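You operate a simulated robot arm through the tools that you are given. There is no shell and no other tool. Be economical: measure what you need, move in short steps, check, and stop when the job is done.

Carry out the task below with a simulated robot arm. There is one attempt and no reset: what you move stays moved.

## Task
Nip up all three nuts of the refitted manifold and show that it holds pressure.
Fine: a quarter turn each, air off; then yellow switch on, off again, and watch the gauge three seconds.

Only the result counts: the job must be done as asked and must still hold three seconds after the hand-in. Knocking over, shifting, dropping, spilling or breaking anything else fails it.

## Robot
A 6-joint arm with a two-finger parallel gripper, fixed in place. Base frame: the origin is at the foot of the arm, x ahead of it, y to its left, z up. Units: m, degrees, N and s.
With the tool pointing down near the work surface it reaches from about 0.18 to 0.64 m from the base axis. Its first joint turns from -66.0 to 66.0 degrees. Payload 2.9 kg.
Tool frame: the origin (TCP) lies between the finger pads and is the grasp point; the fingertips stand 0.03 m ahead of it; z points along the fingers, y is the line along which they close. Largest opening 0.11 m; finger width 0.02, thickness 0.01; the body of the gripper, 0.048 by 0.112 m, starts 0.055 m behind the TCP.
Orientation is told as [roll, pitch, yaw] about the base's x, y, z axes, in that order, counted from this pose: with the fingers straight down and closing along the base's y, the tool's x points along the base's -x, its y along +y and its z along -z.

## Interface
- The arm moves only by the tool move_arm. Its argument "commands" is a list of rows, each a list of 3 entries, a list of its own where there are three numbers: the shift along the tool's x, y, z in m, then the turn, a rotation vector about the tool's x, y, z in degrees, then the closure in counts, from 0 (fully open) to 255 (shut). In form: [[[x, y, z], [ax, ay, az], fingers], ...]. A call has 1 to 12 rows; each row is the pose to reach, as a shift and turn from the pose commanded when the call began, along the tool's axes at that moment. Each row takes 0.2 s and may step no farther than 0.05 m and 8.6 degrees from the row before; otherwise, or with a gripper value out of range, the whole call is refused. Where a pose cannot be reached the arm comes as near as it can. A force on the tool above 40 N (or 10 N above the force at the start of the call, whichever is more), or a blocked arm, ends the call early, and 0.2 s more pass. The fingers move at their own pace (about 0.108 m/s each) and stop on an object; they squeeze with about 44 N. The grip force told is the motor's: it shows also when the fingers shut on nothing. Time passes only in rows, and 0.2 s behind the last, so rows that repeat a pose let the fingers close. The reply holds the time, the measured pose of the TCP, the force on the tool along the base axes, the opening and the grip force, in the units named above and with some noise.
- Cameras (640 x 400 px; columns grow to the right, rows downward): "scene" is fixed at [0.0846, 0.4318, 1.395]; the picture's right is [-0.68, -0.73, 0.00], its down [-0.27, 0.26, -0.93] and it looks along [0.68, -0.63, -0.38] (base axes); focal length 227 px, centre (320, 200). "wrist" rides on the gripper at [0.073, 0.017, -0.103] in the tool frame; the picture's right is [-0.23, 0.97, 0.00], its down [-0.76, -0.18, -0.62] and it looks along [-0.61, -0.14, 0.78] (tool axes); focal length 222 px, centre (320, 200). There is no depth. A picture from a camera that has moved, and an enlarged one, comes with that camera's place and axes in the base frame and with its lens. The place of the scene camera against the robot may be out by one fixed shift of up to 0.012 m in any direction.
- capture(camera): a new picture of that camera. No time passes.
- close_up(camera, box): a new picture of the part [left, top, right, bottom] of that camera's present view, enlarged. No time passes.
- hand_in(): hands the job in; it is judged then, once.

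Work in short steps. Places have to be worked out from the pictures, the camera data and where the tool is seen: move nearer, look again, correct. Check each grasp and each placing, and mend what went wrong. You have 120 turns and 64 pictures in all, those below and enlarged ones among them. Open the gripper and draw the arm clear of the work before you hand the job in, unless the task says otherwise; then end with one line.

The tools are called after "Emit:" by a JSON object that holds its "api" and its "payload". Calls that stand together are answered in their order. move_arm: Moves the arm, as the interface text tells. Its arguments: {"type":"object","properties":{"commands":{"type":"array"}},"required":["commands"]} The other tools are called the same way: capture (camera) takes a picture; close_up (camera, box) takes an enlarged picture of a part of a camera's view; hand_in () hands the job in.

At the start:

```text
time: 0.0
tcp_pos: [0.2895, 0.1318, 1.34]
tcp_rot: [0.1, 0.0, 0.0]
wrist_force: [0.4, 0.4, -0.3]
finger_gap: 0.1101
grip_force: 0.1
```

scene: 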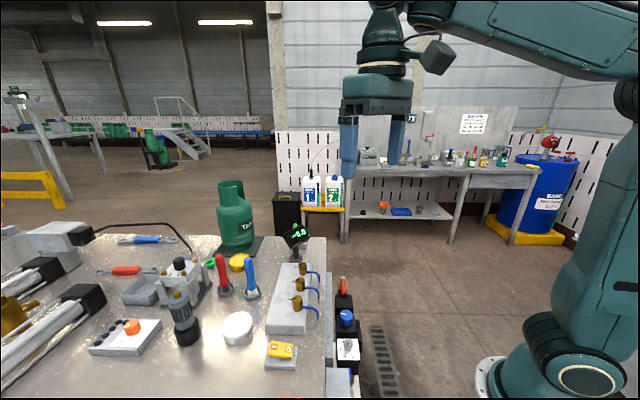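
wrist: 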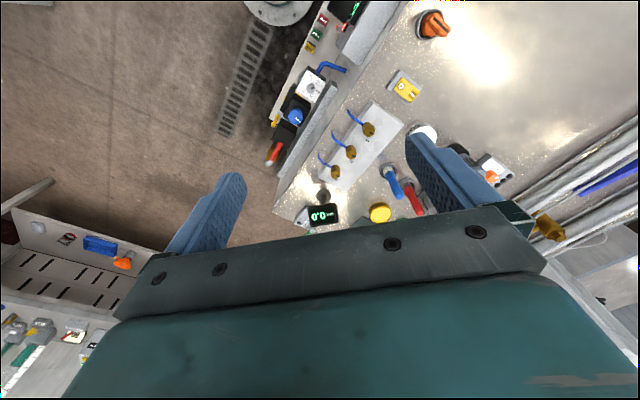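

The manifold with three brass nuts, a gauge and a yellow switch are visible. I'll look closer at these with both cameras.

Emit:
{"api": "close_up", "payload": {"camera": "scene", "box": [200, 210, 370, 380]}}

Emit:
{"api": "close_up", "payload": {"camera": "wrist", "box": [260, 0, 480, 240]}}

```text
2.35 times, centred on (285, 295) of scene
camera zoom: at [0.0846, 0.4318, 1.395], right [-0.68, -0.73, 0.0], down [-0.27, 0.26, -0.93], along [0.68, -0.63, -0.38], focal length 534 px, centre (402, -24)
```

zoom: 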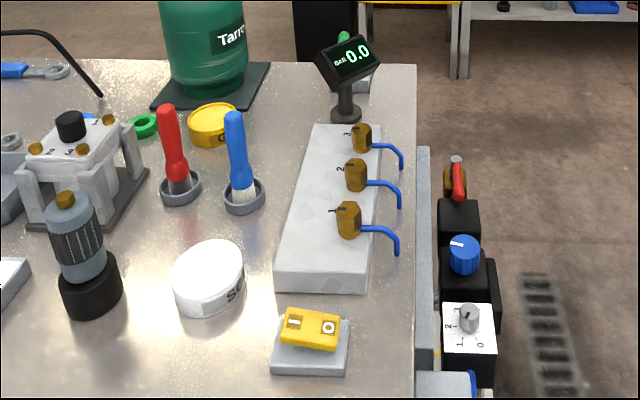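

```text
1.67 times, centred on (370, 120) of wrist
camera zoom: at [0.216, 0.1493, 1.4437], right [0.23, 0.97, 0.0], down [0.76, -0.18, 0.62], along [0.61, -0.14, -0.78], focal length 370 px, centre (237, 333)
```

zoom: 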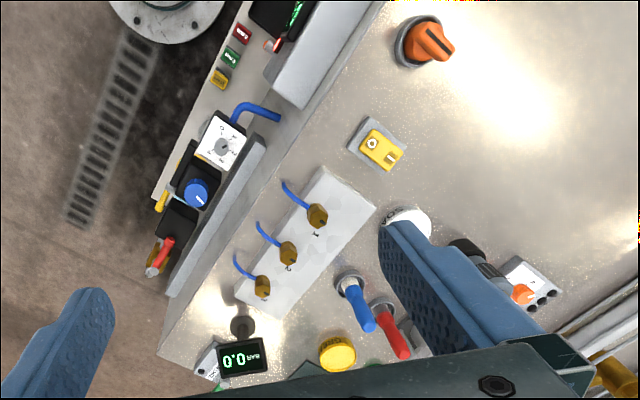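

The nuts run in a line roughly from (0.40,0.20) to (0.475,0.12), at about z 1.02. I'm moving closer to look from above.

Emit:
{"api": "move_arm", "payload": {"commands": [[[-0.02, 0.005, 0.035], [0, 0, 0], 0], [[-0.04, 0.01, 0.07], [0, 0, 0], 0], [[-0.06, 0.015, 0.105], [0, 0, 0], 0], [[-0.08, 0.02, 0.14], [0, 0, 0], 0], [[-0.08, 0.02, 0.16], [0, 0, 0], 0]]}}

Emit:
{"api": "capture", "payload": {"camera": "wrist"}}

```text
time: 1.2
tcp_pos: [0.3711, 0.1493, 1.1808]
tcp_rot: [0.0, 0.0, 0.0]
wrist_force: [0.7, -0.1, -0.1]
finger_gap: 0.1101
grip_force: 0.0
```

```text
59 pictures are left
camera wrist: at [0.2989, 0.1668, 1.2845], right [0.23, 0.97, 0.0], down [0.76, -0.18, 0.62], along [0.61, -0.14, -0.78], focal length 222 px, centre (320, 200)
```

wrist: 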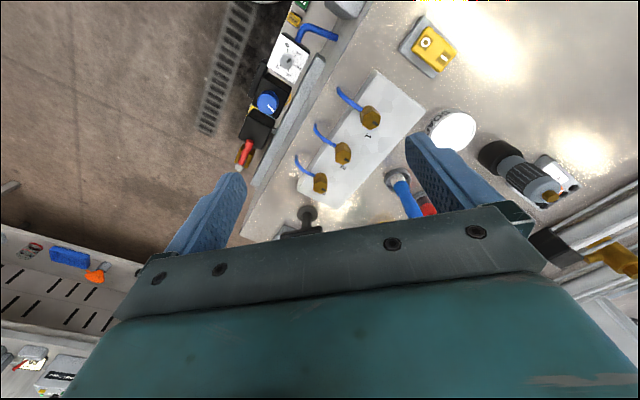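

Emit:
{"api": "close_up", "payload": {"camera": "wrist", "box": [280, 60, 440, 220]}}

Emit:
{"api": "close_up", "payload": {"camera": "scene", "box": [260, 250, 340, 320]}}

Emit:
{"api": "close_up", "payload": {"camera": "wrist", "box": [220, 0, 460, 150]}}

```text
2.50 times, centred on (360, 140) of wrist
camera zoom: at [0.2989, 0.1668, 1.2845], right [0.23, 0.97, 0.0], down [0.76, -0.18, 0.62], along [0.61, -0.14, -0.78], focal length 555 px, centre (220, 350)
```

zoom: 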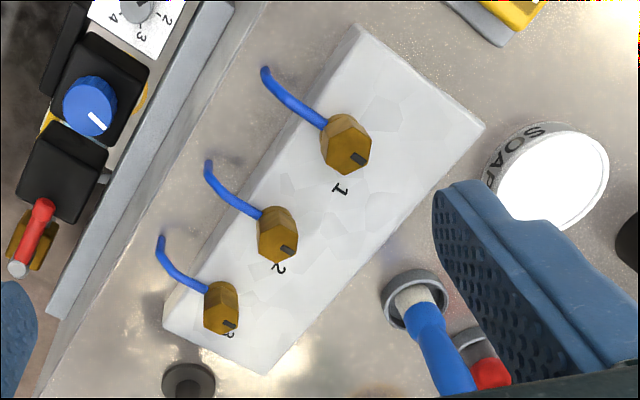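

```text
5.71 times, centred on (300, 285) of scene
camera zoom: at [0.0846, 0.4318, 1.395], right [-0.68, -0.73, 0.0], down [-0.27, 0.26, -0.93], along [0.68, -0.63, -0.38], focal length 1298 px, centre (434, -286)
```

zoom: 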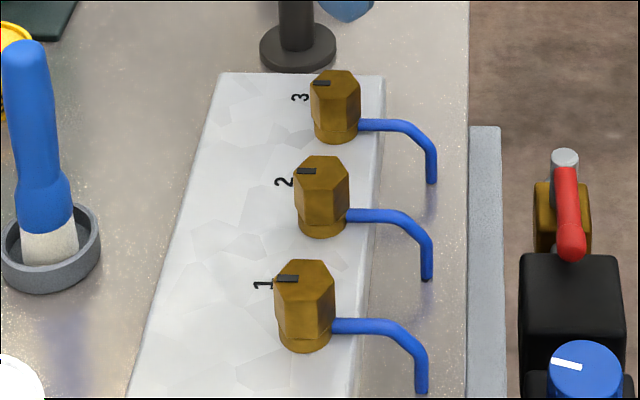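

```text
2.67 times, centred on (340, 75) of wrist
camera zoom: at [0.2989, 0.1668, 1.2845], right [0.23, 0.97, 0.0], down [0.76, -0.18, 0.62], along [0.61, -0.14, -0.78], focal length 592 px, centre (267, 533)
```

zoom: 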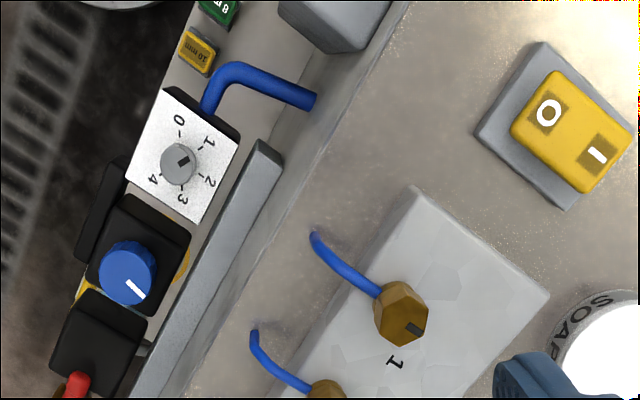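

The nuts are vertical hexes, each with a dark index mark pointing away from its tube. They tighten clockwise from above, which is +az about tool z. I'll move above nut 1 and check its hex orientation.

Emit:
{"api": "move_arm", "payload": {"commands": [[[-0.012, 0.025, 0.02], [0, 0, 0], 100], [[-0.025, 0.053, 0.05], [0, 0, 0], 120], [[-0.025, 0.053, 0.075], [0, 0, 0], 120], [[-0.025, 0.053, 0.075], [0, 0, 0], 120]]}}

Emit:
{"api": "capture", "payload": {"camera": "wrist"}}

Emit:
{"api": "close_up", "payload": {"camera": "wrist", "box": [260, 60, 400, 200]}}

Emit:
{"api": "close_up", "payload": {"camera": "scene", "box": [230, 220, 370, 340]}}

```text
time: 2.2
tcp_pos: [0.3954, 0.2053, 1.1056]
tcp_rot: [0.0, -0.1, 0.0]
wrist_force: [0.0, 0.2, 0.1]
finger_gap: 0.058
grip_force: 0.1
```

```text
55 pictures are left
camera wrist: at [0.323, 0.2232, 1.2087], right [0.23, 0.97, 0.0], down [0.76, -0.18, 0.62], along [0.61, -0.14, -0.78], focal length 222 px, centre (320, 200)
```

wrist: 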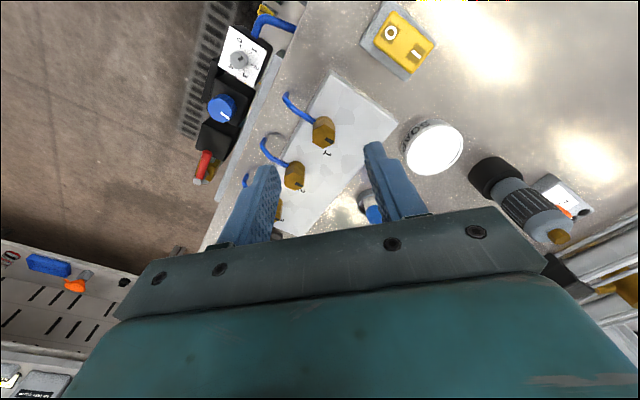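

```text
2.86 times, centred on (330, 130) of wrist
camera zoom: at [0.323, 0.2232, 1.2087], right [0.23, 0.97, 0.0], down [0.76, -0.18, 0.62], along [0.61, -0.14, -0.78], focal length 635 px, centre (291, 400)
```

zoom: 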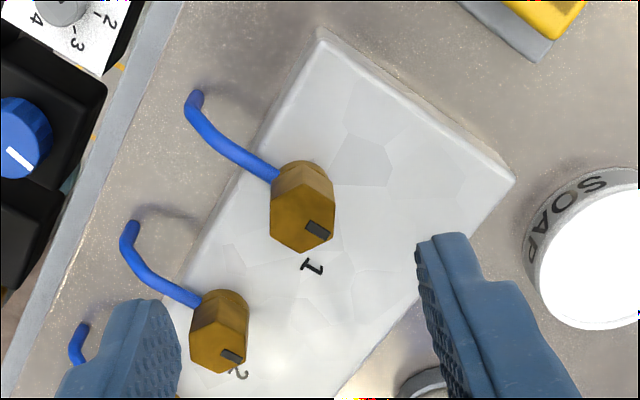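

```text
3.33 times, centred on (300, 280) of scene
camera zoom: at [0.0846, 0.4318, 1.395], right [-0.68, -0.73, 0.0], down [-0.27, 0.26, -0.93], along [0.68, -0.63, -0.38], focal length 757 px, centre (387, -67)
```

zoom: 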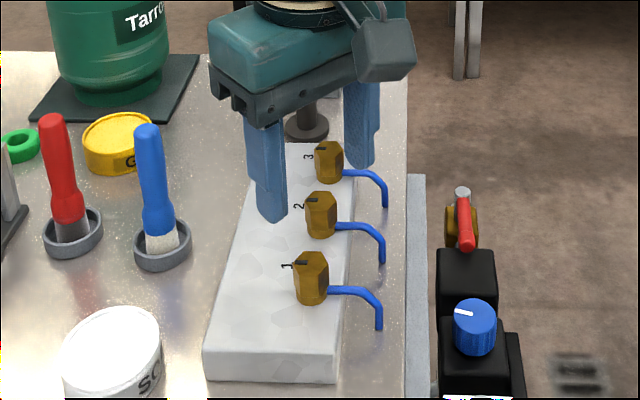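

Nut 1's top is centred near (0.400, 0.208), about 19 mm across flats, with a flat pair facing along the row. I'll turn the gripper −45° so it closes along the row, and centre it over nut 1.

Emit:
{"api": "move_arm", "payload": {"commands": [[[-0.002, 0.001, 0], [0, 0, -7.5], 130], [[-0.005, 0.003, 0], [0, 0, -15], 140], [[-0.005, 0.003, 0], [0, 0, -22.5], 150], [[-0.005, 0.003, 0.0], [0, 0, -30], 150], [[-0.005, 0.003, 0.01], [0, 0, -37.5], 150], [[-0.005, 0.003, 0.02], [0, 0, -45], 150], [[-0.005, 0.003, 0.02], [0, 0, -45], 150]]}}

Emit:
{"api": "capture", "payload": {"camera": "wrist"}}

Emit:
{"api": "close_up", "payload": {"camera": "wrist", "box": [250, 70, 390, 210]}}

Emit:
{"api": "close_up", "payload": {"camera": "scene", "box": [250, 240, 350, 330]}}

```text
time: 3.8
tcp_pos: [0.3983, 0.2075, 1.086]
tcp_rot: [0.0, -0.1, 45.1]
wrist_force: [-1.1, 0.1, 0.2]
finger_gap: 0.0453
grip_force: 0.0
```

```text
52 pictures are left
camera wrist: at [0.3356, 0.1688, 1.1891], right [-0.53, 0.85, 0.0], down [0.66, 0.41, 0.62], along [0.53, 0.33, -0.78], focal length 222 px, centre (320, 200)
```

wrist: 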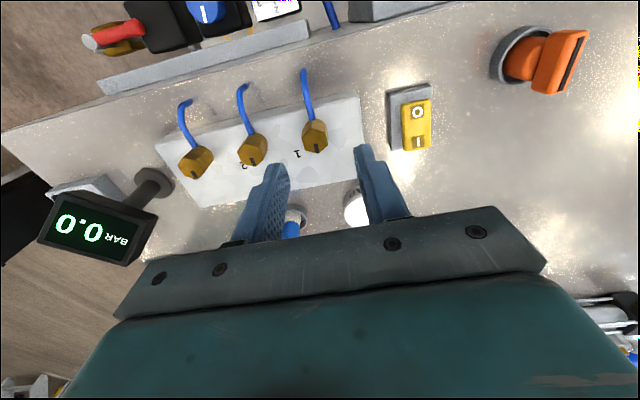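

```text
2.86 times, centred on (320, 140) of wrist
camera zoom: at [0.3356, 0.1688, 1.1891], right [-0.53, 0.85, 0.0], down [0.66, 0.41, 0.62], along [0.53, 0.33, -0.78], focal length 635 px, centre (320, 371)
```

zoom: 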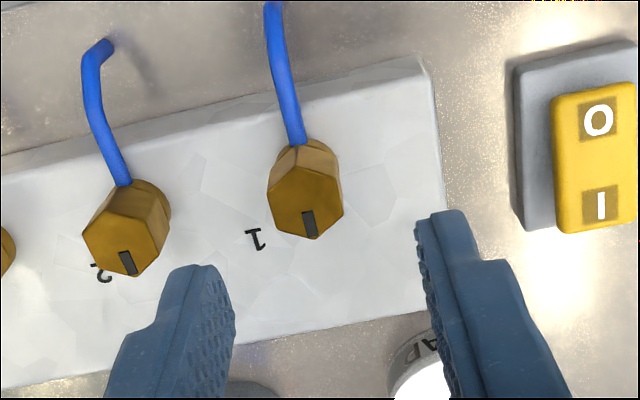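

```text
4.44 times, centred on (300, 285) of scene
camera zoom: at [0.0846, 0.4318, 1.395], right [-0.68, -0.73, 0.0], down [-0.27, 0.26, -0.93], along [0.68, -0.63, -0.38], focal length 1009 px, centre (409, -178)
```

zoom: 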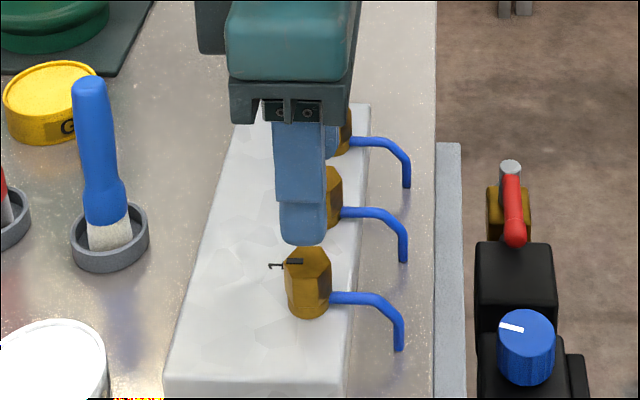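

The top of nut 1 is at about (0.403, 0.207, 1.015–1.02). I'll make a small centring move and step down halfway before checking again.

Emit:
{"api": "move_arm", "payload": {"commands": [[[-0.003, -0.0028, 0.01], [0, 0, 0], 160], [[-0.003, -0.0028, 0.025], [0, 0, 0], 160], [[-0.003, -0.0028, 0.025], [0, 0, 0], 160]]}}

Emit:
{"api": "close_up", "payload": {"camera": "wrist", "box": [250, 70, 390, 210]}}

Emit:
{"api": "close_up", "payload": {"camera": "scene", "box": [270, 260, 340, 320]}}

```text
time: 4.6
tcp_pos: [0.4019, 0.2108, 1.0597]
tcp_rot: [0.0, -0.1, 45.0]
wrist_force: [0.5, -0.5, 0.5]
finger_gap: 0.0409
grip_force: 0.1
```

```text
2.86 times, centred on (320, 140) of wrist
camera zoom: at [0.3387, 0.1708, 1.1638], right [-0.53, 0.85, 0.0], down [0.66, 0.41, 0.62], along [0.53, 0.33, -0.78], focal length 635 px, centre (320, 371)
```

zoom: 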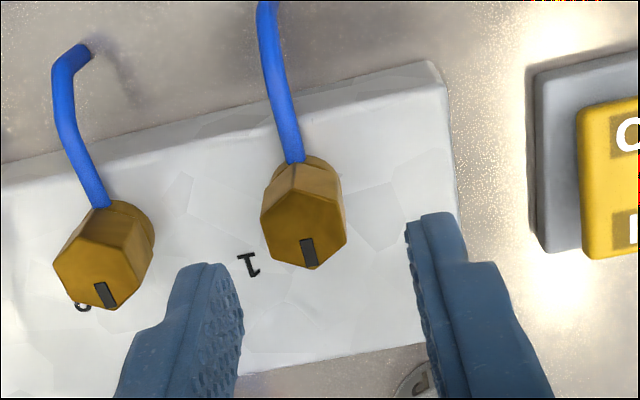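

```text
6.67 times, centred on (305, 290) of scene
camera zoom: at [0.0846, 0.4318, 1.395], right [-0.68, -0.73, 0.0], down [-0.27, 0.26, -0.93], along [0.68, -0.63, -0.38], focal length 1514 px, centre (420, -400)
```

zoom: 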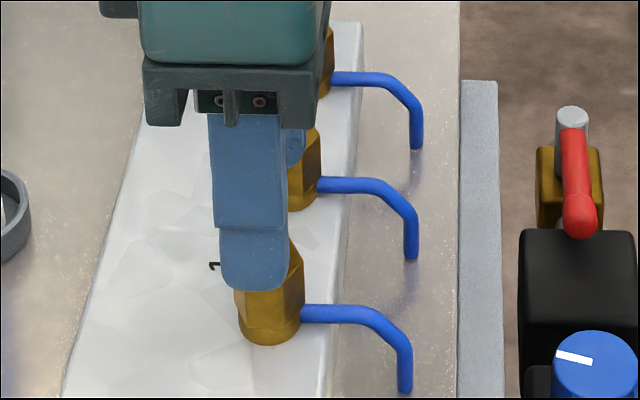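

Compared with the fingers, nut 1 sits about 4 mm toward tool +x and 4 mm toward −y. I'll correct both, go down another 10 mm and check.

Emit:
{"api": "move_arm", "payload": {"commands": [[[0.004, -0.004, 0.0], [0, 0, 0], 160], [[0.004, -0.004, 0.01], [0, 0, 0], 160], [[0.004, -0.004, 0.01], [0, 0, 0], 160]]}}

Emit:
{"api": "close_up", "payload": {"camera": "wrist", "box": [250, 70, 390, 210]}}

Emit:
{"api": "close_up", "payload": {"camera": "scene", "box": [270, 260, 340, 320]}}

```text
time: 5.4
tcp_pos: [0.4008, 0.2019, 1.0506]
tcp_rot: [0.0, -0.1, 45.0]
wrist_force: [-0.7, 0.1, 0.4]
finger_gap: 0.0411
grip_force: 0.1
```

```text
2.86 times, centred on (320, 140) of wrist
camera zoom: at [0.3383, 0.1627, 1.1543], right [-0.53, 0.85, 0.0], down [0.66, 0.41, 0.62], along [0.53, 0.33, -0.78], focal length 635 px, centre (320, 371)
```

zoom: 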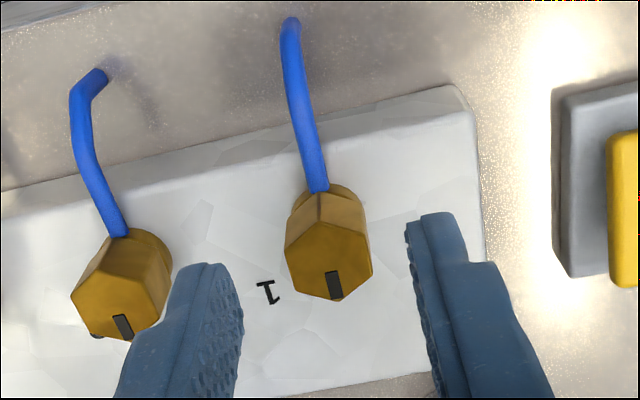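

```text
6.67 times, centred on (305, 290) of scene
camera zoom: at [0.0846, 0.4318, 1.395], right [-0.68, -0.73, 0.0], down [-0.27, 0.26, -0.93], along [0.68, -0.63, -0.38], focal length 1514 px, centre (420, -400)
```

zoom: 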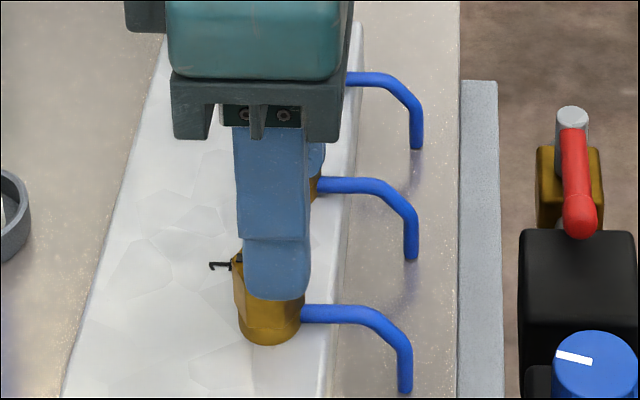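

Centring looks good, and the fingertips are just below the nut top. I'll go down another 9 mm, which stays above the tube, and close.

Emit:
{"api": "move_arm", "payload": {"commands": [[[-0.001, 0, 0.005], [0, 0, 0], 160], [[-0.001, 0, 0.009], [0, 0, 0], 160], [[-0.001, 0, 0.009], [0, 0, 0], 190], [[-0.001, 0, 0.009], [0, 0, 0], 255], [[-0.001, 0, 0.009], [0, 0, 0], 255], [[-0.001, 0, 0.009], [0, 0, 0], 255]]}}

Emit:
{"api": "close_up", "payload": {"camera": "wrist", "box": [250, 70, 390, 210]}}

Emit:
{"api": "close_up", "payload": {"camera": "scene", "box": [270, 260, 340, 320]}}

```text
time: 6.8
tcp_pos: [0.4011, 0.2052, 1.0432]
tcp_rot: [0.0, -0.2, 45.0]
wrist_force: [0.1, -0.3, 0.1]
finger_gap: 0.0
grip_force: 37.6
```

```text
2.86 times, centred on (320, 140) of wrist
camera zoom: at [0.3393, 0.1645, 1.1451], right [-0.53, 0.85, 0.0], down [0.66, 0.41, 0.62], along [0.53, 0.33, -0.78], focal length 635 px, centre (320, 371)
```

zoom: 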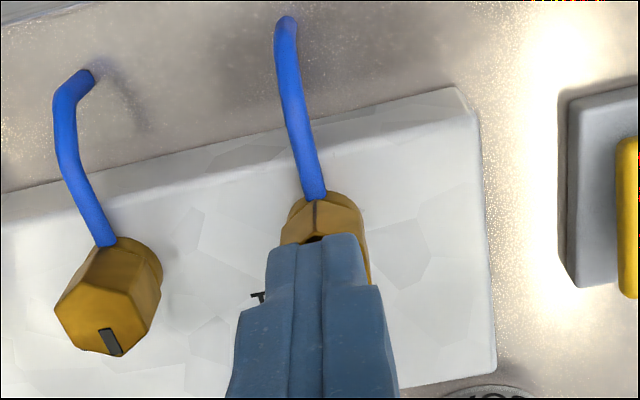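

```text
6.67 times, centred on (305, 290) of scene
camera zoom: at [0.0846, 0.4318, 1.395], right [-0.68, -0.73, 0.0], down [-0.27, 0.26, -0.93], along [0.68, -0.63, -0.38], focal length 1514 px, centre (420, -400)
```

zoom: 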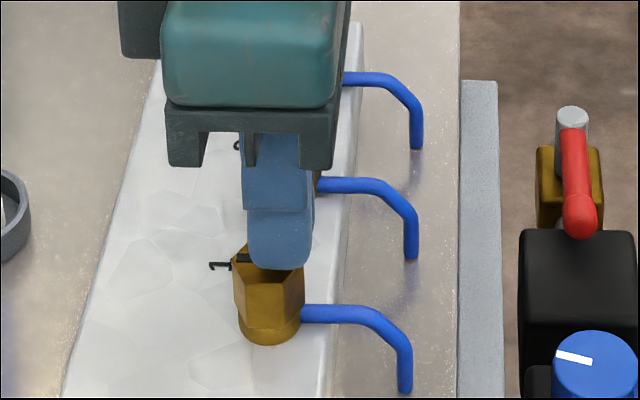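

The fingers closed just above the nut, so its top is below about 1.012. I'll reopen, correct by tool x −3 mm and y +1.5 mm, then go 10 mm lower and look.

Emit:
{"api": "move_arm", "payload": {"commands": [[[0, 0, 0], [0, 0, 0], 160], [[0, 0, 0], [0, 0, 0], 160], [[-0.003, 0.0015, 0], [0, 0, 0], 160], [[-0.003, 0.0015, 0.01], [0, 0, 0], 160], [[-0.003, 0.0015, 0.01], [0, 0, 0], 160]]}}

Emit:
{"api": "close_up", "payload": {"camera": "wrist", "box": [250, 70, 390, 210]}}

Emit:
{"api": "close_up", "payload": {"camera": "scene", "box": [270, 260, 340, 320]}}

```text
time: 8.0
tcp_pos: [0.4032, 0.2088, 1.0323]
tcp_rot: [0.0, -0.2, 45.0]
wrist_force: [0.3, -0.2, 0.0]
finger_gap: 0.041
grip_force: 0.1
```

```text
2.86 times, centred on (320, 140) of wrist
camera zoom: at [0.3408, 0.1677, 1.1352], right [-0.53, 0.85, 0.0], down [0.66, 0.41, 0.62], along [0.53, 0.33, -0.78], focal length 635 px, centre (320, 371)
```

zoom: 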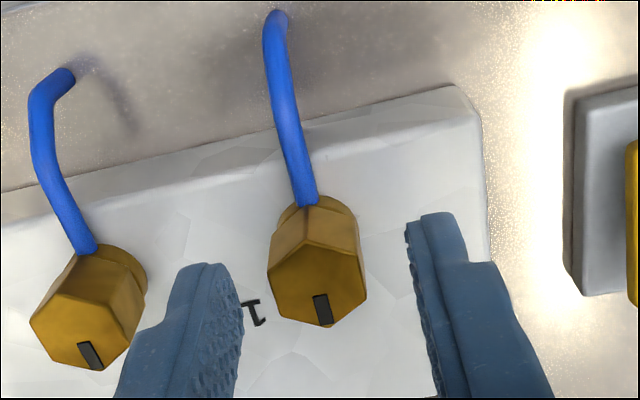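

```text
6.67 times, centred on (305, 290) of scene
camera zoom: at [0.0846, 0.4318, 1.395], right [-0.68, -0.73, 0.0], down [-0.27, 0.26, -0.93], along [0.68, -0.63, -0.38], focal length 1514 px, centre (420, -400)
```

zoom: 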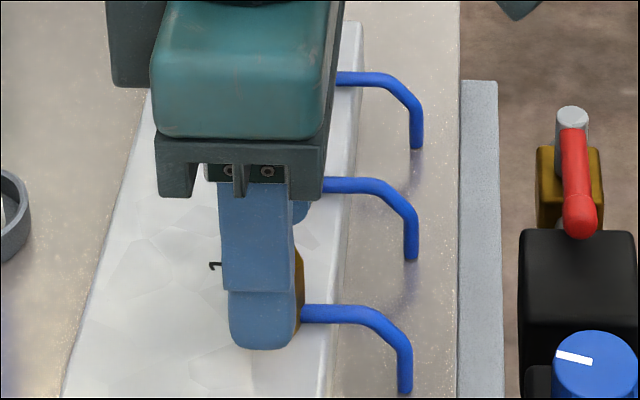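

The fingertips straddle the nut, well centred, about 6 mm below its top. I'll go down 6 mm more and close on it.

Emit:
{"api": "move_arm", "payload": {"commands": [[[0, 0, 0.006], [0, 0, 0], 160], [[0, 0, 0.006], [0, 0, 0], 180], [[0, 0, 0.006], [0, 0, 0], 220], [[0, 0, 0.006], [0, 0, 0], 255], [[0, 0, 0.006], [0, 0, 0], 255]]}}

Emit:
{"api": "close_up", "payload": {"camera": "wrist", "box": [250, 70, 390, 210]}}

Emit:
{"api": "close_up", "payload": {"camera": "scene", "box": [270, 260, 340, 320]}}

```text
time: 9.2
tcp_pos: [0.4034, 0.2059, 1.0247]
tcp_rot: [0.0, -0.1, 44.9]
wrist_force: [7.3, -7.6, -4.3]
finger_gap: 0.0224
grip_force: 44.9
```

```text
2.86 times, centred on (320, 140) of wrist
camera zoom: at [0.3409, 0.1666, 1.1285], right [-0.53, 0.85, 0.0], down [0.66, 0.41, 0.62], along [0.53, 0.33, -0.78], focal length 635 px, centre (320, 371)
```

zoom: 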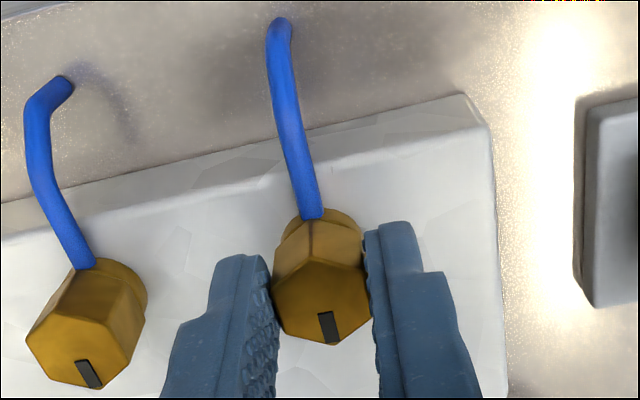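

```text
6.67 times, centred on (305, 290) of scene
camera zoom: at [0.0848, 0.4316, 1.395], right [-0.68, -0.73, 0.0], down [-0.27, 0.26, -0.93], along [0.68, -0.63, -0.38], focal length 1514 px, centre (420, -400)
```

zoom: 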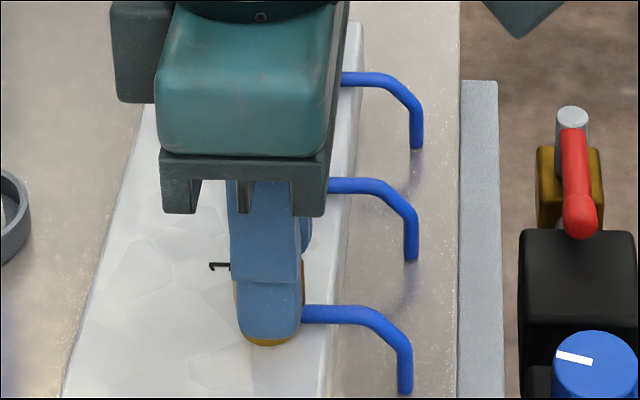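

The nut is gripped with a gap of 22.4 mm across flats, and a small side load pushes the tool toward −y. I'll ease off 1 mm and turn +90°, clockwise from above.

Emit:
{"api": "move_arm", "payload": {"commands": [[[0, -0.001, 0], [0, 0, 5], 255], [[0, -0.001, 0], [0, 0, 13], 255], [[0, -0.001, 0], [0, 0, 21], 255], [[0, -0.001, 0], [0, 0, 29], 255], [[0, -0.001, 0], [0, 0, 37], 255], [[0, -0.001, 0], [0, 0, 45], 255], [[0, -0.001, 0], [0, 0, 53], 255], [[0, -0.001, 0], [0, 0, 61], 255], [[0, -0.001, 0], [0, 0, 69], 255], [[0, -0.001, 0], [0, 0, 77], 255], [[0, -0.001, 0], [0, 0, 85], 255], [[0, -0.001, 0], [0, 0, 90], 255]]}}

Emit:
{"api": "capture", "payload": {"camera": "wrist"}}

Emit:
{"api": "close_up", "payload": {"camera": "scene", "box": [270, 260, 340, 320]}}

```text
time: 11.8
tcp_pos: [0.4049, 0.2097, 1.0256]
tcp_rot: [0.1, 0.2, -44.7]
wrist_force: [-14.3, 26.9, -7.5]
finger_gap: 0.0228
grip_force: 45.2
```

```text
39 pictures are left
camera wrist: at [0.365, 0.2722, 1.1289], right [0.85, 0.53, 0.0], down [0.42, -0.66, 0.62], along [0.33, -0.53, -0.78], focal length 222 px, centre (320, 200)
```

wrist: 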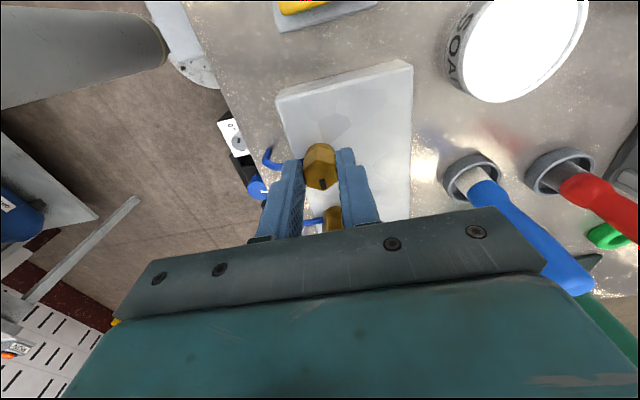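

```text
6.67 times, centred on (305, 290) of scene
camera zoom: at [0.0842, 0.4326, 1.3947], right [-0.68, -0.73, 0.0], down [-0.27, 0.26, -0.93], along [0.68, -0.63, -0.38], focal length 1514 px, centre (420, -400)
```

zoom: 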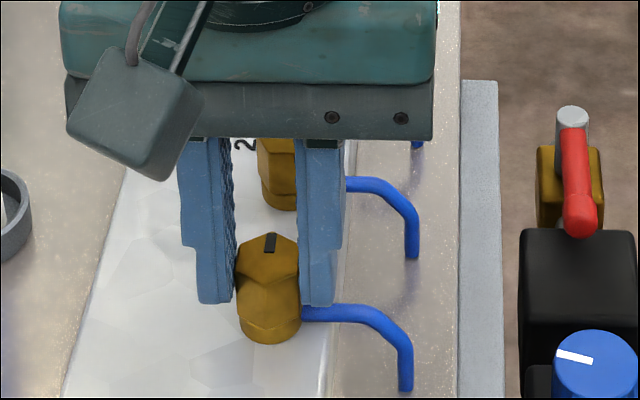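

The mark now points along the row, so nut 1 has made its quarter turn. I'll open slightly, lift straight up, and check the mark.

Emit:
{"api": "move_arm", "payload": {"commands": [[[0, 0, 0], [0, 0, 0], 185], [[0, 0, 0], [0, 0, 0], 180], [[0, 0, -0.02], [0, 0, 0], 180], [[0, 0, -0.045], [0, 0, 0], 170], [[0, 0, -0.045], [0, 0, 0], 160]]}}

Emit:
{"api": "close_up", "payload": {"camera": "wrist", "box": [240, 60, 400, 220]}}

```text
time: 13.0
tcp_pos: [0.405, 0.2087, 1.0708]
tcp_rot: [0.1, 0.1, -45.1]
wrist_force: [0.2, 0.0, 0.0]
finger_gap: 0.0408
grip_force: 0.0
```

```text
2.50 times, centred on (320, 140) of wrist
camera zoom: at [0.3648, 0.2712, 1.174], right [0.85, 0.53, 0.0], down [0.41, -0.66, 0.62], along [0.33, -0.53, -0.78], focal length 555 px, centre (320, 350)
```

zoom: 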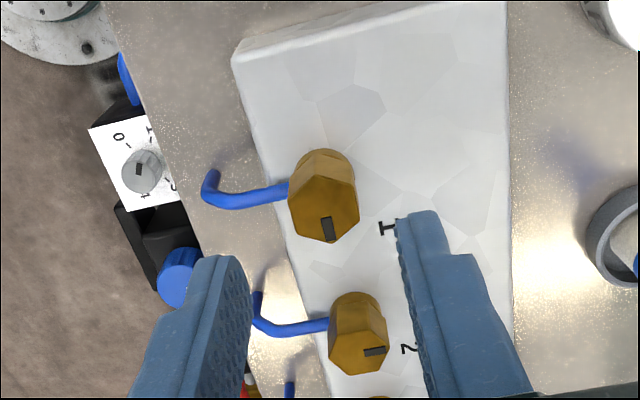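

Nut 1's mark is turned a full quarter compared with nut 2's. Nut 2 is 58 mm along tool −x, so I'll shift there and rotate the gripper back −90° at this height.

Emit:
{"api": "move_arm", "payload": {"commands": [[[-0.005, 0, 0], [0, 0, -7.5], 160], [[-0.01, 0, 0], [0, 0, -15], 160], [[-0.015, 0, 0], [0, 0, -22.5], 160], [[-0.02, 0, 0], [0, 0, -30], 160], [[-0.025, 0, 0], [0, 0, -37.5], 160], [[-0.03, 0, 0], [0, 0, -45], 160], [[-0.035, 0, 0], [0, 0, -52.5], 160], [[-0.04, 0.001, 0], [0, 0, -60], 160], [[-0.045, 0.001, 0], [0, 0, -67.5], 160], [[-0.05, 0.001, 0], [0, 0, -75], 160], [[-0.055, 0.001, 0], [0, 0, -82.5], 160], [[-0.058, 0.001, 0], [0, 0, -90], 160]]}}

Emit:
{"api": "capture", "payload": {"camera": "wrist"}}

Emit:
{"api": "close_up", "payload": {"camera": "wrist", "box": [250, 70, 390, 210]}}

Emit:
{"api": "close_up", "payload": {"camera": "scene", "box": [250, 210, 350, 310]}}

```text
time: 15.6
tcp_pos: [0.448, 0.1652, 1.0701]
tcp_rot: [0.0, -0.1, 45.3]
wrist_force: [0.6, 0.0, 0.5]
finger_gap: 0.0409
grip_force: 0.0
```

```text
36 pictures are left
camera wrist: at [0.3853, 0.1257, 1.173], right [-0.53, 0.85, 0.0], down [0.66, 0.41, 0.62], along [0.53, 0.33, -0.78], focal length 222 px, centre (320, 200)
```

wrist: 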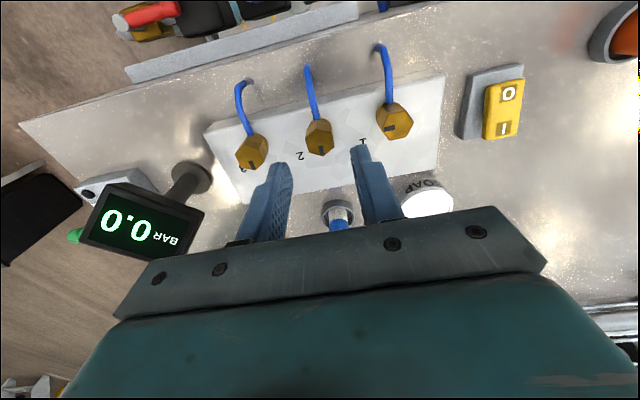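

```text
2.86 times, centred on (320, 140) of wrist
camera zoom: at [0.3853, 0.1257, 1.173], right [-0.53, 0.85, 0.0], down [0.66, 0.41, 0.62], along [0.53, 0.33, -0.78], focal length 635 px, centre (320, 371)
```

zoom: 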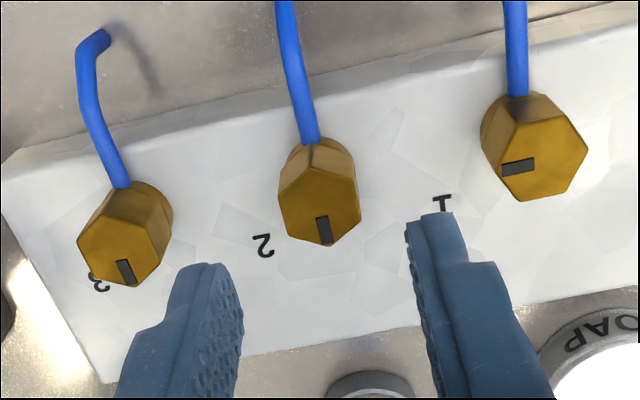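

```text
4.00 times, centred on (300, 260) of scene
camera zoom: at [0.0846, 0.4318, 1.395], right [-0.68, -0.73, 0.0], down [-0.27, 0.26, -0.93], along [0.68, -0.63, -0.38], focal length 908 px, centre (400, -40)
```

zoom: 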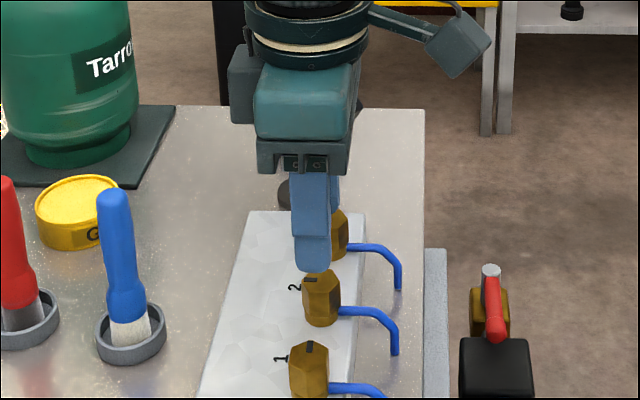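

Nut 2 is centred under the tool to within 1 mm. I'll descend 45 mm and close.

Emit:
{"api": "move_arm", "payload": {"commands": [[[0, 0, 0.02], [0, 0, 0], 160], [[0, 0, 0.035], [0, 0, 0], 160], [[0, 0, 0.045], [0, 0, 0], 160], [[0, 0, 0.045], [0, 0, 0], 180], [[0, 0, 0.045], [0, 0, 0], 220], [[0, 0, 0.045], [0, 0, 0], 255], [[0, 0, 0.045], [0, 0, 0], 255]]}}

Emit:
{"api": "close_up", "payload": {"camera": "wrist", "box": [250, 70, 390, 210]}}

```text
time: 17.2
tcp_pos: [0.4477, 0.1643, 1.0261]
tcp_rot: [-0.1, -0.1, 44.8]
wrist_force: [7.8, -6.0, -3.0]
finger_gap: 0.0225
grip_force: 44.7
```

```text
2.86 times, centred on (320, 140) of wrist
camera zoom: at [0.3847, 0.1255, 1.13], right [-0.53, 0.85, 0.0], down [0.66, 0.41, 0.62], along [0.53, 0.33, -0.78], focal length 635 px, centre (320, 371)
```

zoom: 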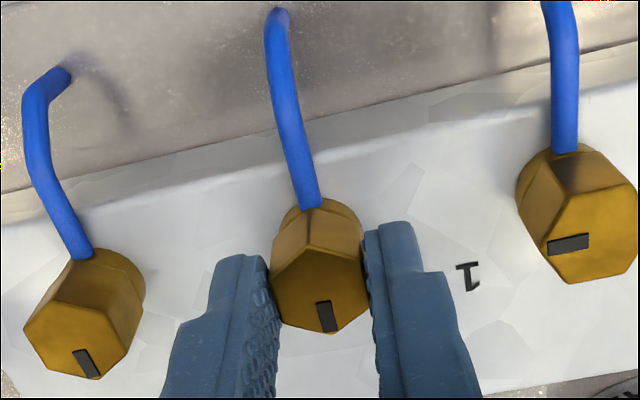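

It's the same grip as nut 1, a gap of 22.5 mm with a small side load. I'll turn +90° with a 0.3 mm relief.

Emit:
{"api": "move_arm", "payload": {"commands": [[[0, -0.0003, 0], [0, 0, 5], 255], [[0, -0.0003, 0], [0, 0, 13], 255], [[0, -0.0003, 0], [0, 0, 21], 255], [[0, -0.0003, 0], [0, 0, 29], 255], [[0, -0.0003, 0], [0, 0, 37], 255], [[0, -0.0003, 0], [0, 0, 45], 255], [[0, -0.0003, 0], [0, 0, 53], 255], [[0, -0.0003, 0], [0, 0, 61], 255], [[0, -0.0003, 0], [0, 0, 69], 255], [[0, -0.0003, 0], [0, 0, 77], 255], [[0, -0.0003, 0], [0, 0, 85], 255], [[0, -0.0003, 0], [0, 0, 90], 255]]}}

Emit:
{"api": "close_up", "payload": {"camera": "scene", "box": [260, 220, 350, 310]}}

```text
time: 19.8
tcp_pos: [0.4468, 0.1668, 1.0269]
tcp_rot: [0.3, 0.0, -45.2]
wrist_force: [9.4, -13.0, 18.6]
finger_gap: 0.0229
grip_force: 44.8
```

```text
4.44 times, centred on (305, 265) of scene
camera zoom: at [0.0845, 0.4313, 1.3951], right [-0.68, -0.73, 0.0], down [-0.27, 0.26, -0.93], along [0.68, -0.63, -0.38], focal length 1009 px, centre (387, -89)
```

zoom: 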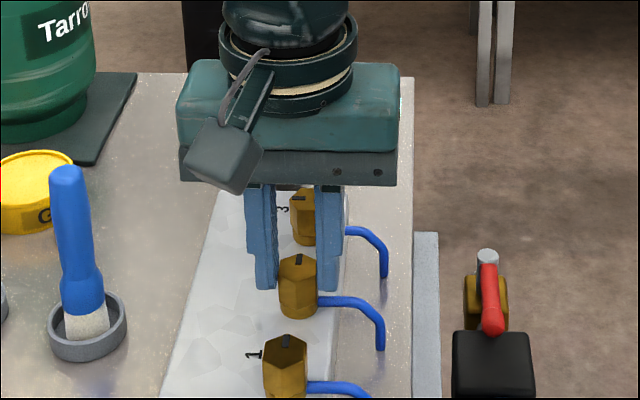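

Nut 2 is turned. I'll release slightly, lift, and look ahead to nut 3 and the gauge.

Emit:
{"api": "move_arm", "payload": {"commands": [[[0, 0, 0], [0, 0, 0], 185], [[0, 0, 0], [0, 0, 0], 180], [[0, 0, -0.02], [0, 0, 0], 180], [[0, 0, -0.045], [0, 0, 0], 170], [[0, 0, -0.07], [0, 0, 0], 160], [[0, 0, -0.07], [0, 0, 0], 160]]}}

Emit:
{"api": "capture", "payload": {"camera": "wrist"}}

Emit:
{"api": "close_up", "payload": {"camera": "wrist", "box": [250, 90, 400, 240]}}

```text
time: 21.2
tcp_pos: [0.4485, 0.168, 1.094]
tcp_rot: [0.2, 0.0, -45.0]
wrist_force: [-0.5, 0.7, 0.5]
finger_gap: 0.041
grip_force: 0.1
```

```text
31 pictures are left
camera wrist: at [0.4096, 0.2305, 1.1987], right [0.85, 0.53, 0.0], down [0.41, -0.66, 0.62], along [0.33, -0.53, -0.78], focal length 222 px, centre (320, 200)
```

wrist: 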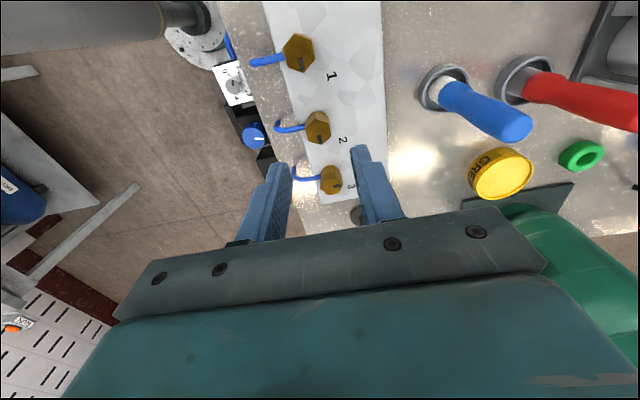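

```text
2.67 times, centred on (325, 165) of wrist
camera zoom: at [0.4096, 0.2305, 1.1987], right [0.85, 0.53, 0.0], down [0.41, -0.66, 0.62], along [0.33, -0.53, -0.78], focal length 592 px, centre (307, 293)
```

zoom: 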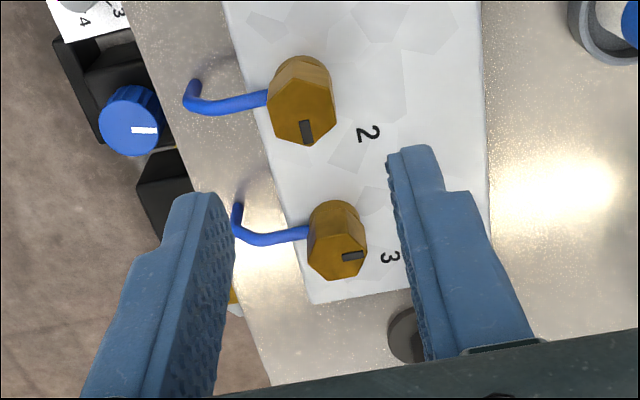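

Nuts 1 and 2 both show a quarter turn. The gauge head is near nut 3, so I'll do that nut in two 45° bites, which keeps the gripper's long side away from the gauge. I'll move over nut 3 with yaw near −15°.

Emit:
{"api": "move_arm", "payload": {"commands": [[[-0.015, 0, 0], [0, 0, -7.5], 160], [[-0.03, 0, 0], [0, 0, -15], 160], [[-0.045, 0, 0.01], [0, 0, -22.5], 160], [[-0.0585, 0, 0.025], [0, 0, -30], 160], [[-0.0585, 0, 0.025], [0, 0, -30], 160]]}}

Emit:
{"api": "capture", "payload": {"camera": "wrist"}}

Emit:
{"api": "close_up", "payload": {"camera": "wrist", "box": [250, 70, 390, 210]}}

Emit:
{"api": "close_up", "payload": {"camera": "scene", "box": [250, 200, 350, 300]}}

```text
time: 22.4
tcp_pos: [0.4909, 0.1252, 1.0694]
tcp_rot: [0.1, 0.0, -14.9]
wrist_force: [-0.4, -0.5, -0.1]
finger_gap: 0.0409
grip_force: 0.1
```

```text
29 pictures are left
camera wrist: at [0.4253, 0.159, 1.1736], right [0.47, 0.88, 0.0], down [0.69, -0.37, 0.62], along [0.55, -0.29, -0.78], focal length 222 px, centre (320, 200)
```

wrist: 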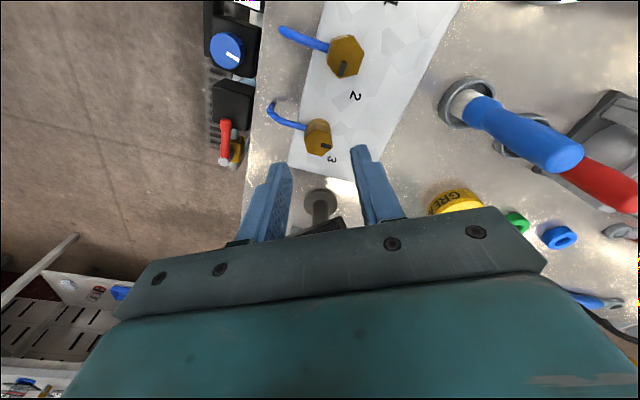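

```text
2.86 times, centred on (320, 140) of wrist
camera zoom: at [0.4253, 0.159, 1.1736], right [0.47, 0.88, 0.0], down [0.69, -0.37, 0.62], along [0.55, -0.29, -0.78], focal length 635 px, centre (320, 371)
```

zoom: 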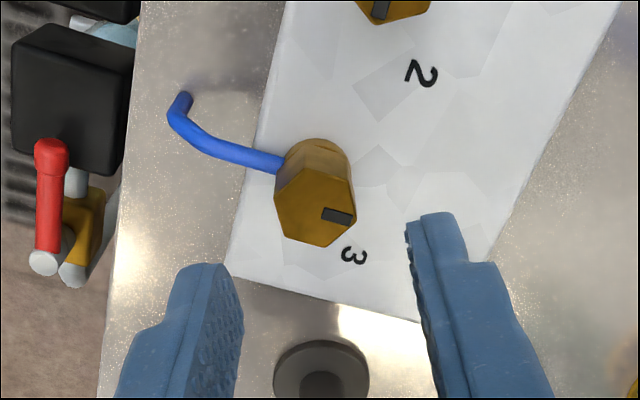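

```text
4.00 times, centred on (300, 250) of scene
camera zoom: at [0.0846, 0.4318, 1.395], right [-0.68, -0.73, 0.0], down [-0.27, 0.26, -0.93], along [0.68, -0.63, -0.38], focal length 908 px, centre (400, 0)
```

zoom: 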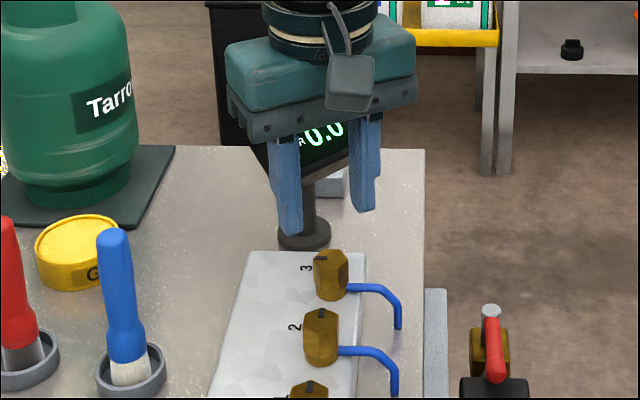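

Nut 3 is centred to within about 1 mm and the gauge is clear of the body's narrow side. I'll descend and grip.

Emit:
{"api": "move_arm", "payload": {"commands": [[[0, -0.0008, 0.015], [0, 0, 0], 160], [[0, -0.0008, 0.03], [0, 0, 0], 160], [[0, -0.0008, 0.0445], [0, 0, 0], 160], [[0, -0.0008, 0.0445], [0, 0, 0], 180], [[0, -0.0008, 0.0445], [0, 0, 0], 220], [[0, -0.0008, 0.0445], [0, 0, 0], 255], [[0, -0.0008, 0.0445], [0, 0, 0], 255]]}}

Emit:
{"api": "close_up", "payload": {"camera": "wrist", "box": [250, 70, 390, 210]}}

Emit:
{"api": "close_up", "payload": {"camera": "scene", "box": [250, 200, 350, 300]}}

```text
time: 24.0
tcp_pos: [0.4877, 0.124, 1.0254]
tcp_rot: [0.0, 0.1, -15.2]
wrist_force: [-5.6, -21.7, 1.5]
finger_gap: 0.0226
grip_force: 45.4
```

```text
2.86 times, centred on (320, 140) of wrist
camera zoom: at [0.423, 0.159, 1.1296], right [0.47, 0.88, 0.0], down [0.69, -0.37, 0.62], along [0.55, -0.3, -0.78], focal length 635 px, centre (320, 371)
```

zoom: 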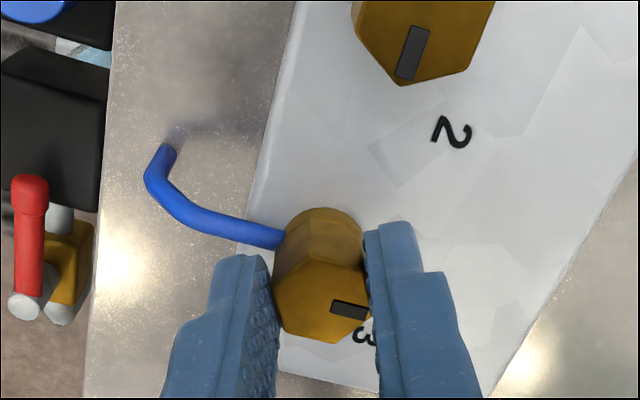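

```text
4.00 times, centred on (300, 250) of scene
camera zoom: at [0.0844, 0.4311, 1.3952], right [-0.68, -0.73, 0.0], down [-0.27, 0.26, -0.93], along [0.68, -0.63, -0.38], focal length 908 px, centre (400, 0)
```

zoom: 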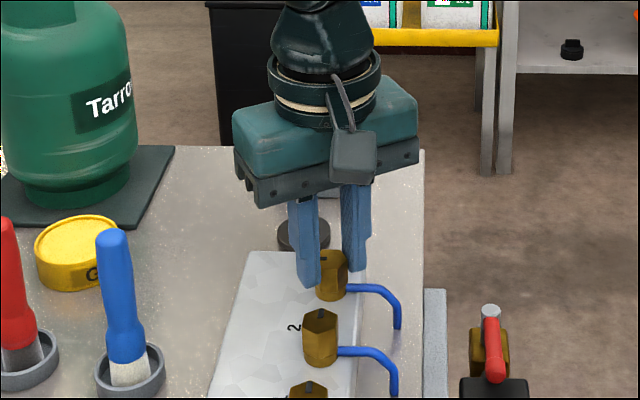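

Nut 3 is gripped at 22.6 mm with about 22 N side load toward −y. I'll relieve 0.6 mm and turn the first 45°.

Emit:
{"api": "move_arm", "payload": {"commands": [[[0, -0.0006, 0], [0, 0, 3], 255], [[0, -0.0006, 0], [0, 0, 10], 255], [[0, -0.0006, 0], [0, 0, 17], 255], [[0, -0.0006, 0], [0, 0, 24], 255], [[0, -0.0006, 0], [0, 0, 31], 255], [[0, -0.0006, 0], [0, 0, 38], 255], [[0, -0.0006, 0], [0, 0, 45], 255], [[0, -0.0006, 0], [0, 0, 45], 255]]}}

Emit:
{"api": "close_up", "payload": {"camera": "scene", "box": [250, 200, 350, 300]}}

```text
time: 25.8
tcp_pos: [0.4901, 0.1254, 1.0262]
tcp_rot: [0.3, 0.0, -60.1]
wrist_force: [17.6, 1.7, -9.1]
finger_gap: 0.0223
grip_force: 45.7
```

```text
4.00 times, centred on (300, 250) of scene
camera zoom: at [0.0852, 0.4319, 1.3949], right [-0.68, -0.73, 0.0], down [-0.27, 0.26, -0.93], along [0.68, -0.63, -0.38], focal length 908 px, centre (400, 0)
```

zoom: 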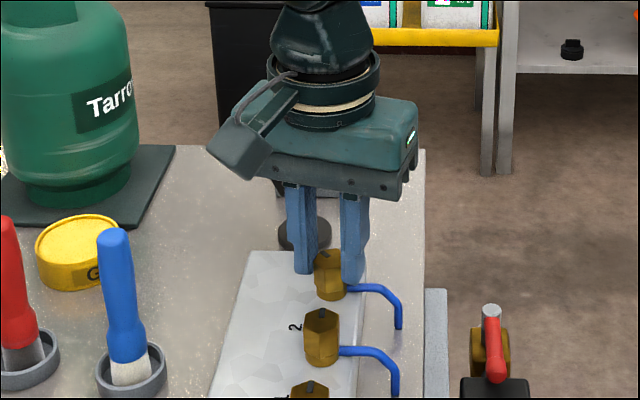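

The first bite is done. I'll open slightly, lift 30 mm, rotate back −60° to the next flat pair, and come down again.

Emit:
{"api": "move_arm", "payload": {"commands": [[[0, 0, 0], [0, 0, 0], 185], [[0, 0, 0], [0, 0, 0], 180], [[0, 0, -0.015], [0, 0, 0], 180], [[0, 0, -0.03], [0, 0, 0], 170], [[0, 0.0004, -0.03], [0, 0, -8], 160], [[0, 0.0004, -0.03], [0, 0, -16], 160], [[0, 0.0004, -0.03], [0, 0, -24], 160], [[0, 0.0004, -0.03], [0, 0, -32], 160], [[0, 0.0004, -0.03], [0, 0, -40], 160], [[0, 0.0004, -0.03], [0, 0, -48], 160], [[0, 0.0004, -0.03], [0, 0, -56], 160], [[0, 0.0004, -0.03], [0, 0, -60], 160]]}}

Emit:
{"api": "close_up", "payload": {"camera": "wrist", "box": [250, 70, 390, 210]}}

```text
time: 28.4
tcp_pos: [0.4893, 0.1246, 1.0558]
tcp_rot: [0.0, 0.0, 0.3]
wrist_force: [0.0, -0.5, 1.3]
finger_gap: 0.0409
grip_force: 0.0
```

```text
2.86 times, centred on (320, 140) of wrist
camera zoom: at [0.4165, 0.1407, 1.159], right [0.22, 0.97, 0.0], down [0.76, -0.18, 0.62], along [0.61, -0.14, -0.78], focal length 635 px, centre (320, 371)
```

zoom: 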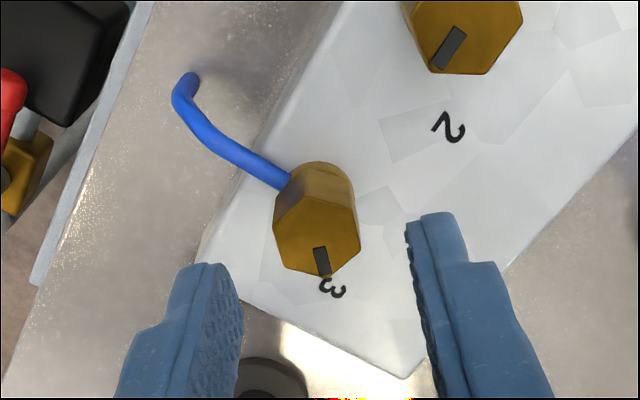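

Nut 3 shows 45° done and its flats line up with the fingers. I'll descend, grip and check the load.

Emit:
{"api": "move_arm", "payload": {"commands": [[[0, 0, 0.015], [0, 0, 0], 160], [[0, 0, 0.03], [0, 0, 0], 160], [[0, 0, 0.03], [0, 0, 0], 180], [[0, 0, 0.03], [0, 0, 0], 220], [[0, 0, 0.03], [0, 0, 0], 255], [[0, 0, 0.03], [0, 0, 0], 255]]}}

```text
time: 29.8
tcp_pos: [0.4899, 0.1231, 1.0255]
tcp_rot: [0.0, 0.0, 0.0]
wrist_force: [-0.7, -1.8, -1.8]
finger_gap: 0.0227
grip_force: 44.6
```

The grip is well centred with almost no side load. I'll turn the remaining 45°, then release and lift.

Emit:
{"api": "move_arm", "payload": {"commands": [[[0, 0, 0], [0, 0, 7], 255], [[0, 0, 0], [0, 0, 14], 255], [[0, 0, 0], [0, 0, 21], 255], [[0, 0, 0], [0, 0, 28], 255], [[0, 0, 0], [0, 0, 35], 255], [[0, 0, 0], [0, 0, 42], 255], [[0, 0, 0], [0, 0, 45], 255], [[0, 0, 0], [0, 0, 45], 255]]}}

Emit:
{"api": "move_arm", "payload": {"commands": [[[0, 0, 0], [0, 0, 0], 185], [[0, 0, 0], [0, 0, 0], 180], [[0, 0, -0.02], [0, 0, 0], 180], [[0, 0, -0.045], [0, 0, 0], 170], [[0, 0, -0.08], [0, 0, 0], 160], [[0.04, 0, -0.1], [0, 0, 0], 160], [[0.06, 0, -0.1], [0, 0, 0], 160]]}}

Emit:
{"api": "capture", "payload": {"camera": "wrist"}}

Emit:
{"api": "close_up", "payload": {"camera": "wrist", "box": [250, 60, 390, 200]}}

```text
time: 31.6
tcp_pos: [0.4913, 0.1232, 1.0245]
tcp_rot: [0.2, 0.0, -45.1]
wrist_force: [21.0, 2.5, -18.8]
finger_gap: 0.0226
grip_force: 44.8
```

```text
time: 33.2
tcp_pos: [0.4445, 0.1682, 1.124]
tcp_rot: [0.1, 0.1, -45.0]
wrist_force: [1.1, -0.1, 0.2]
finger_gap: 0.041
grip_force: 0.1
```

```text
22 pictures are left
camera wrist: at [0.406, 0.2294, 1.2288], right [0.85, 0.53, 0.0], down [0.41, -0.66, 0.62], along [0.33, -0.53, -0.78], focal length 222 px, centre (320, 200)
```

wrist: 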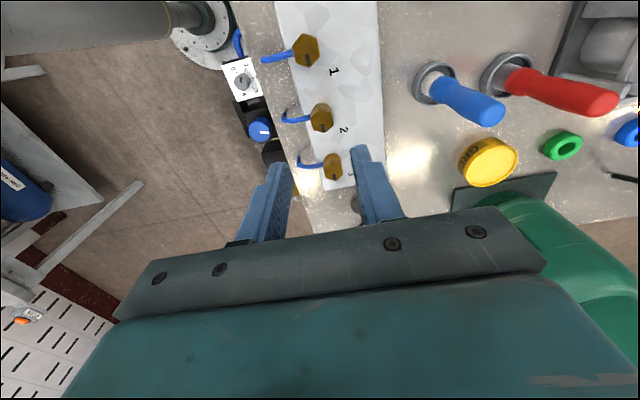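

```text
2.86 times, centred on (320, 130) of wrist
camera zoom: at [0.406, 0.2294, 1.2288], right [0.85, 0.53, 0.0], down [0.41, -0.66, 0.62], along [0.33, -0.53, -0.78], focal length 635 px, centre (320, 400)
```

zoom: 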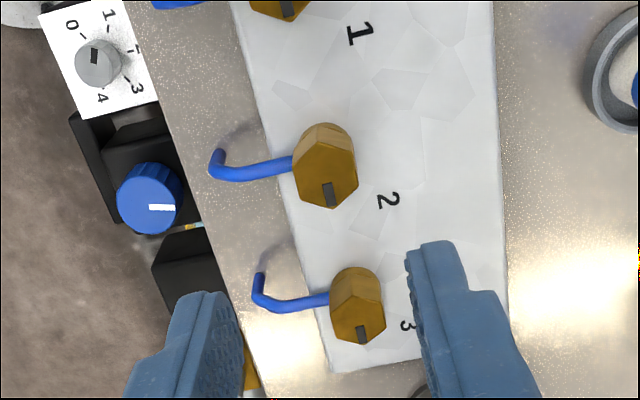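

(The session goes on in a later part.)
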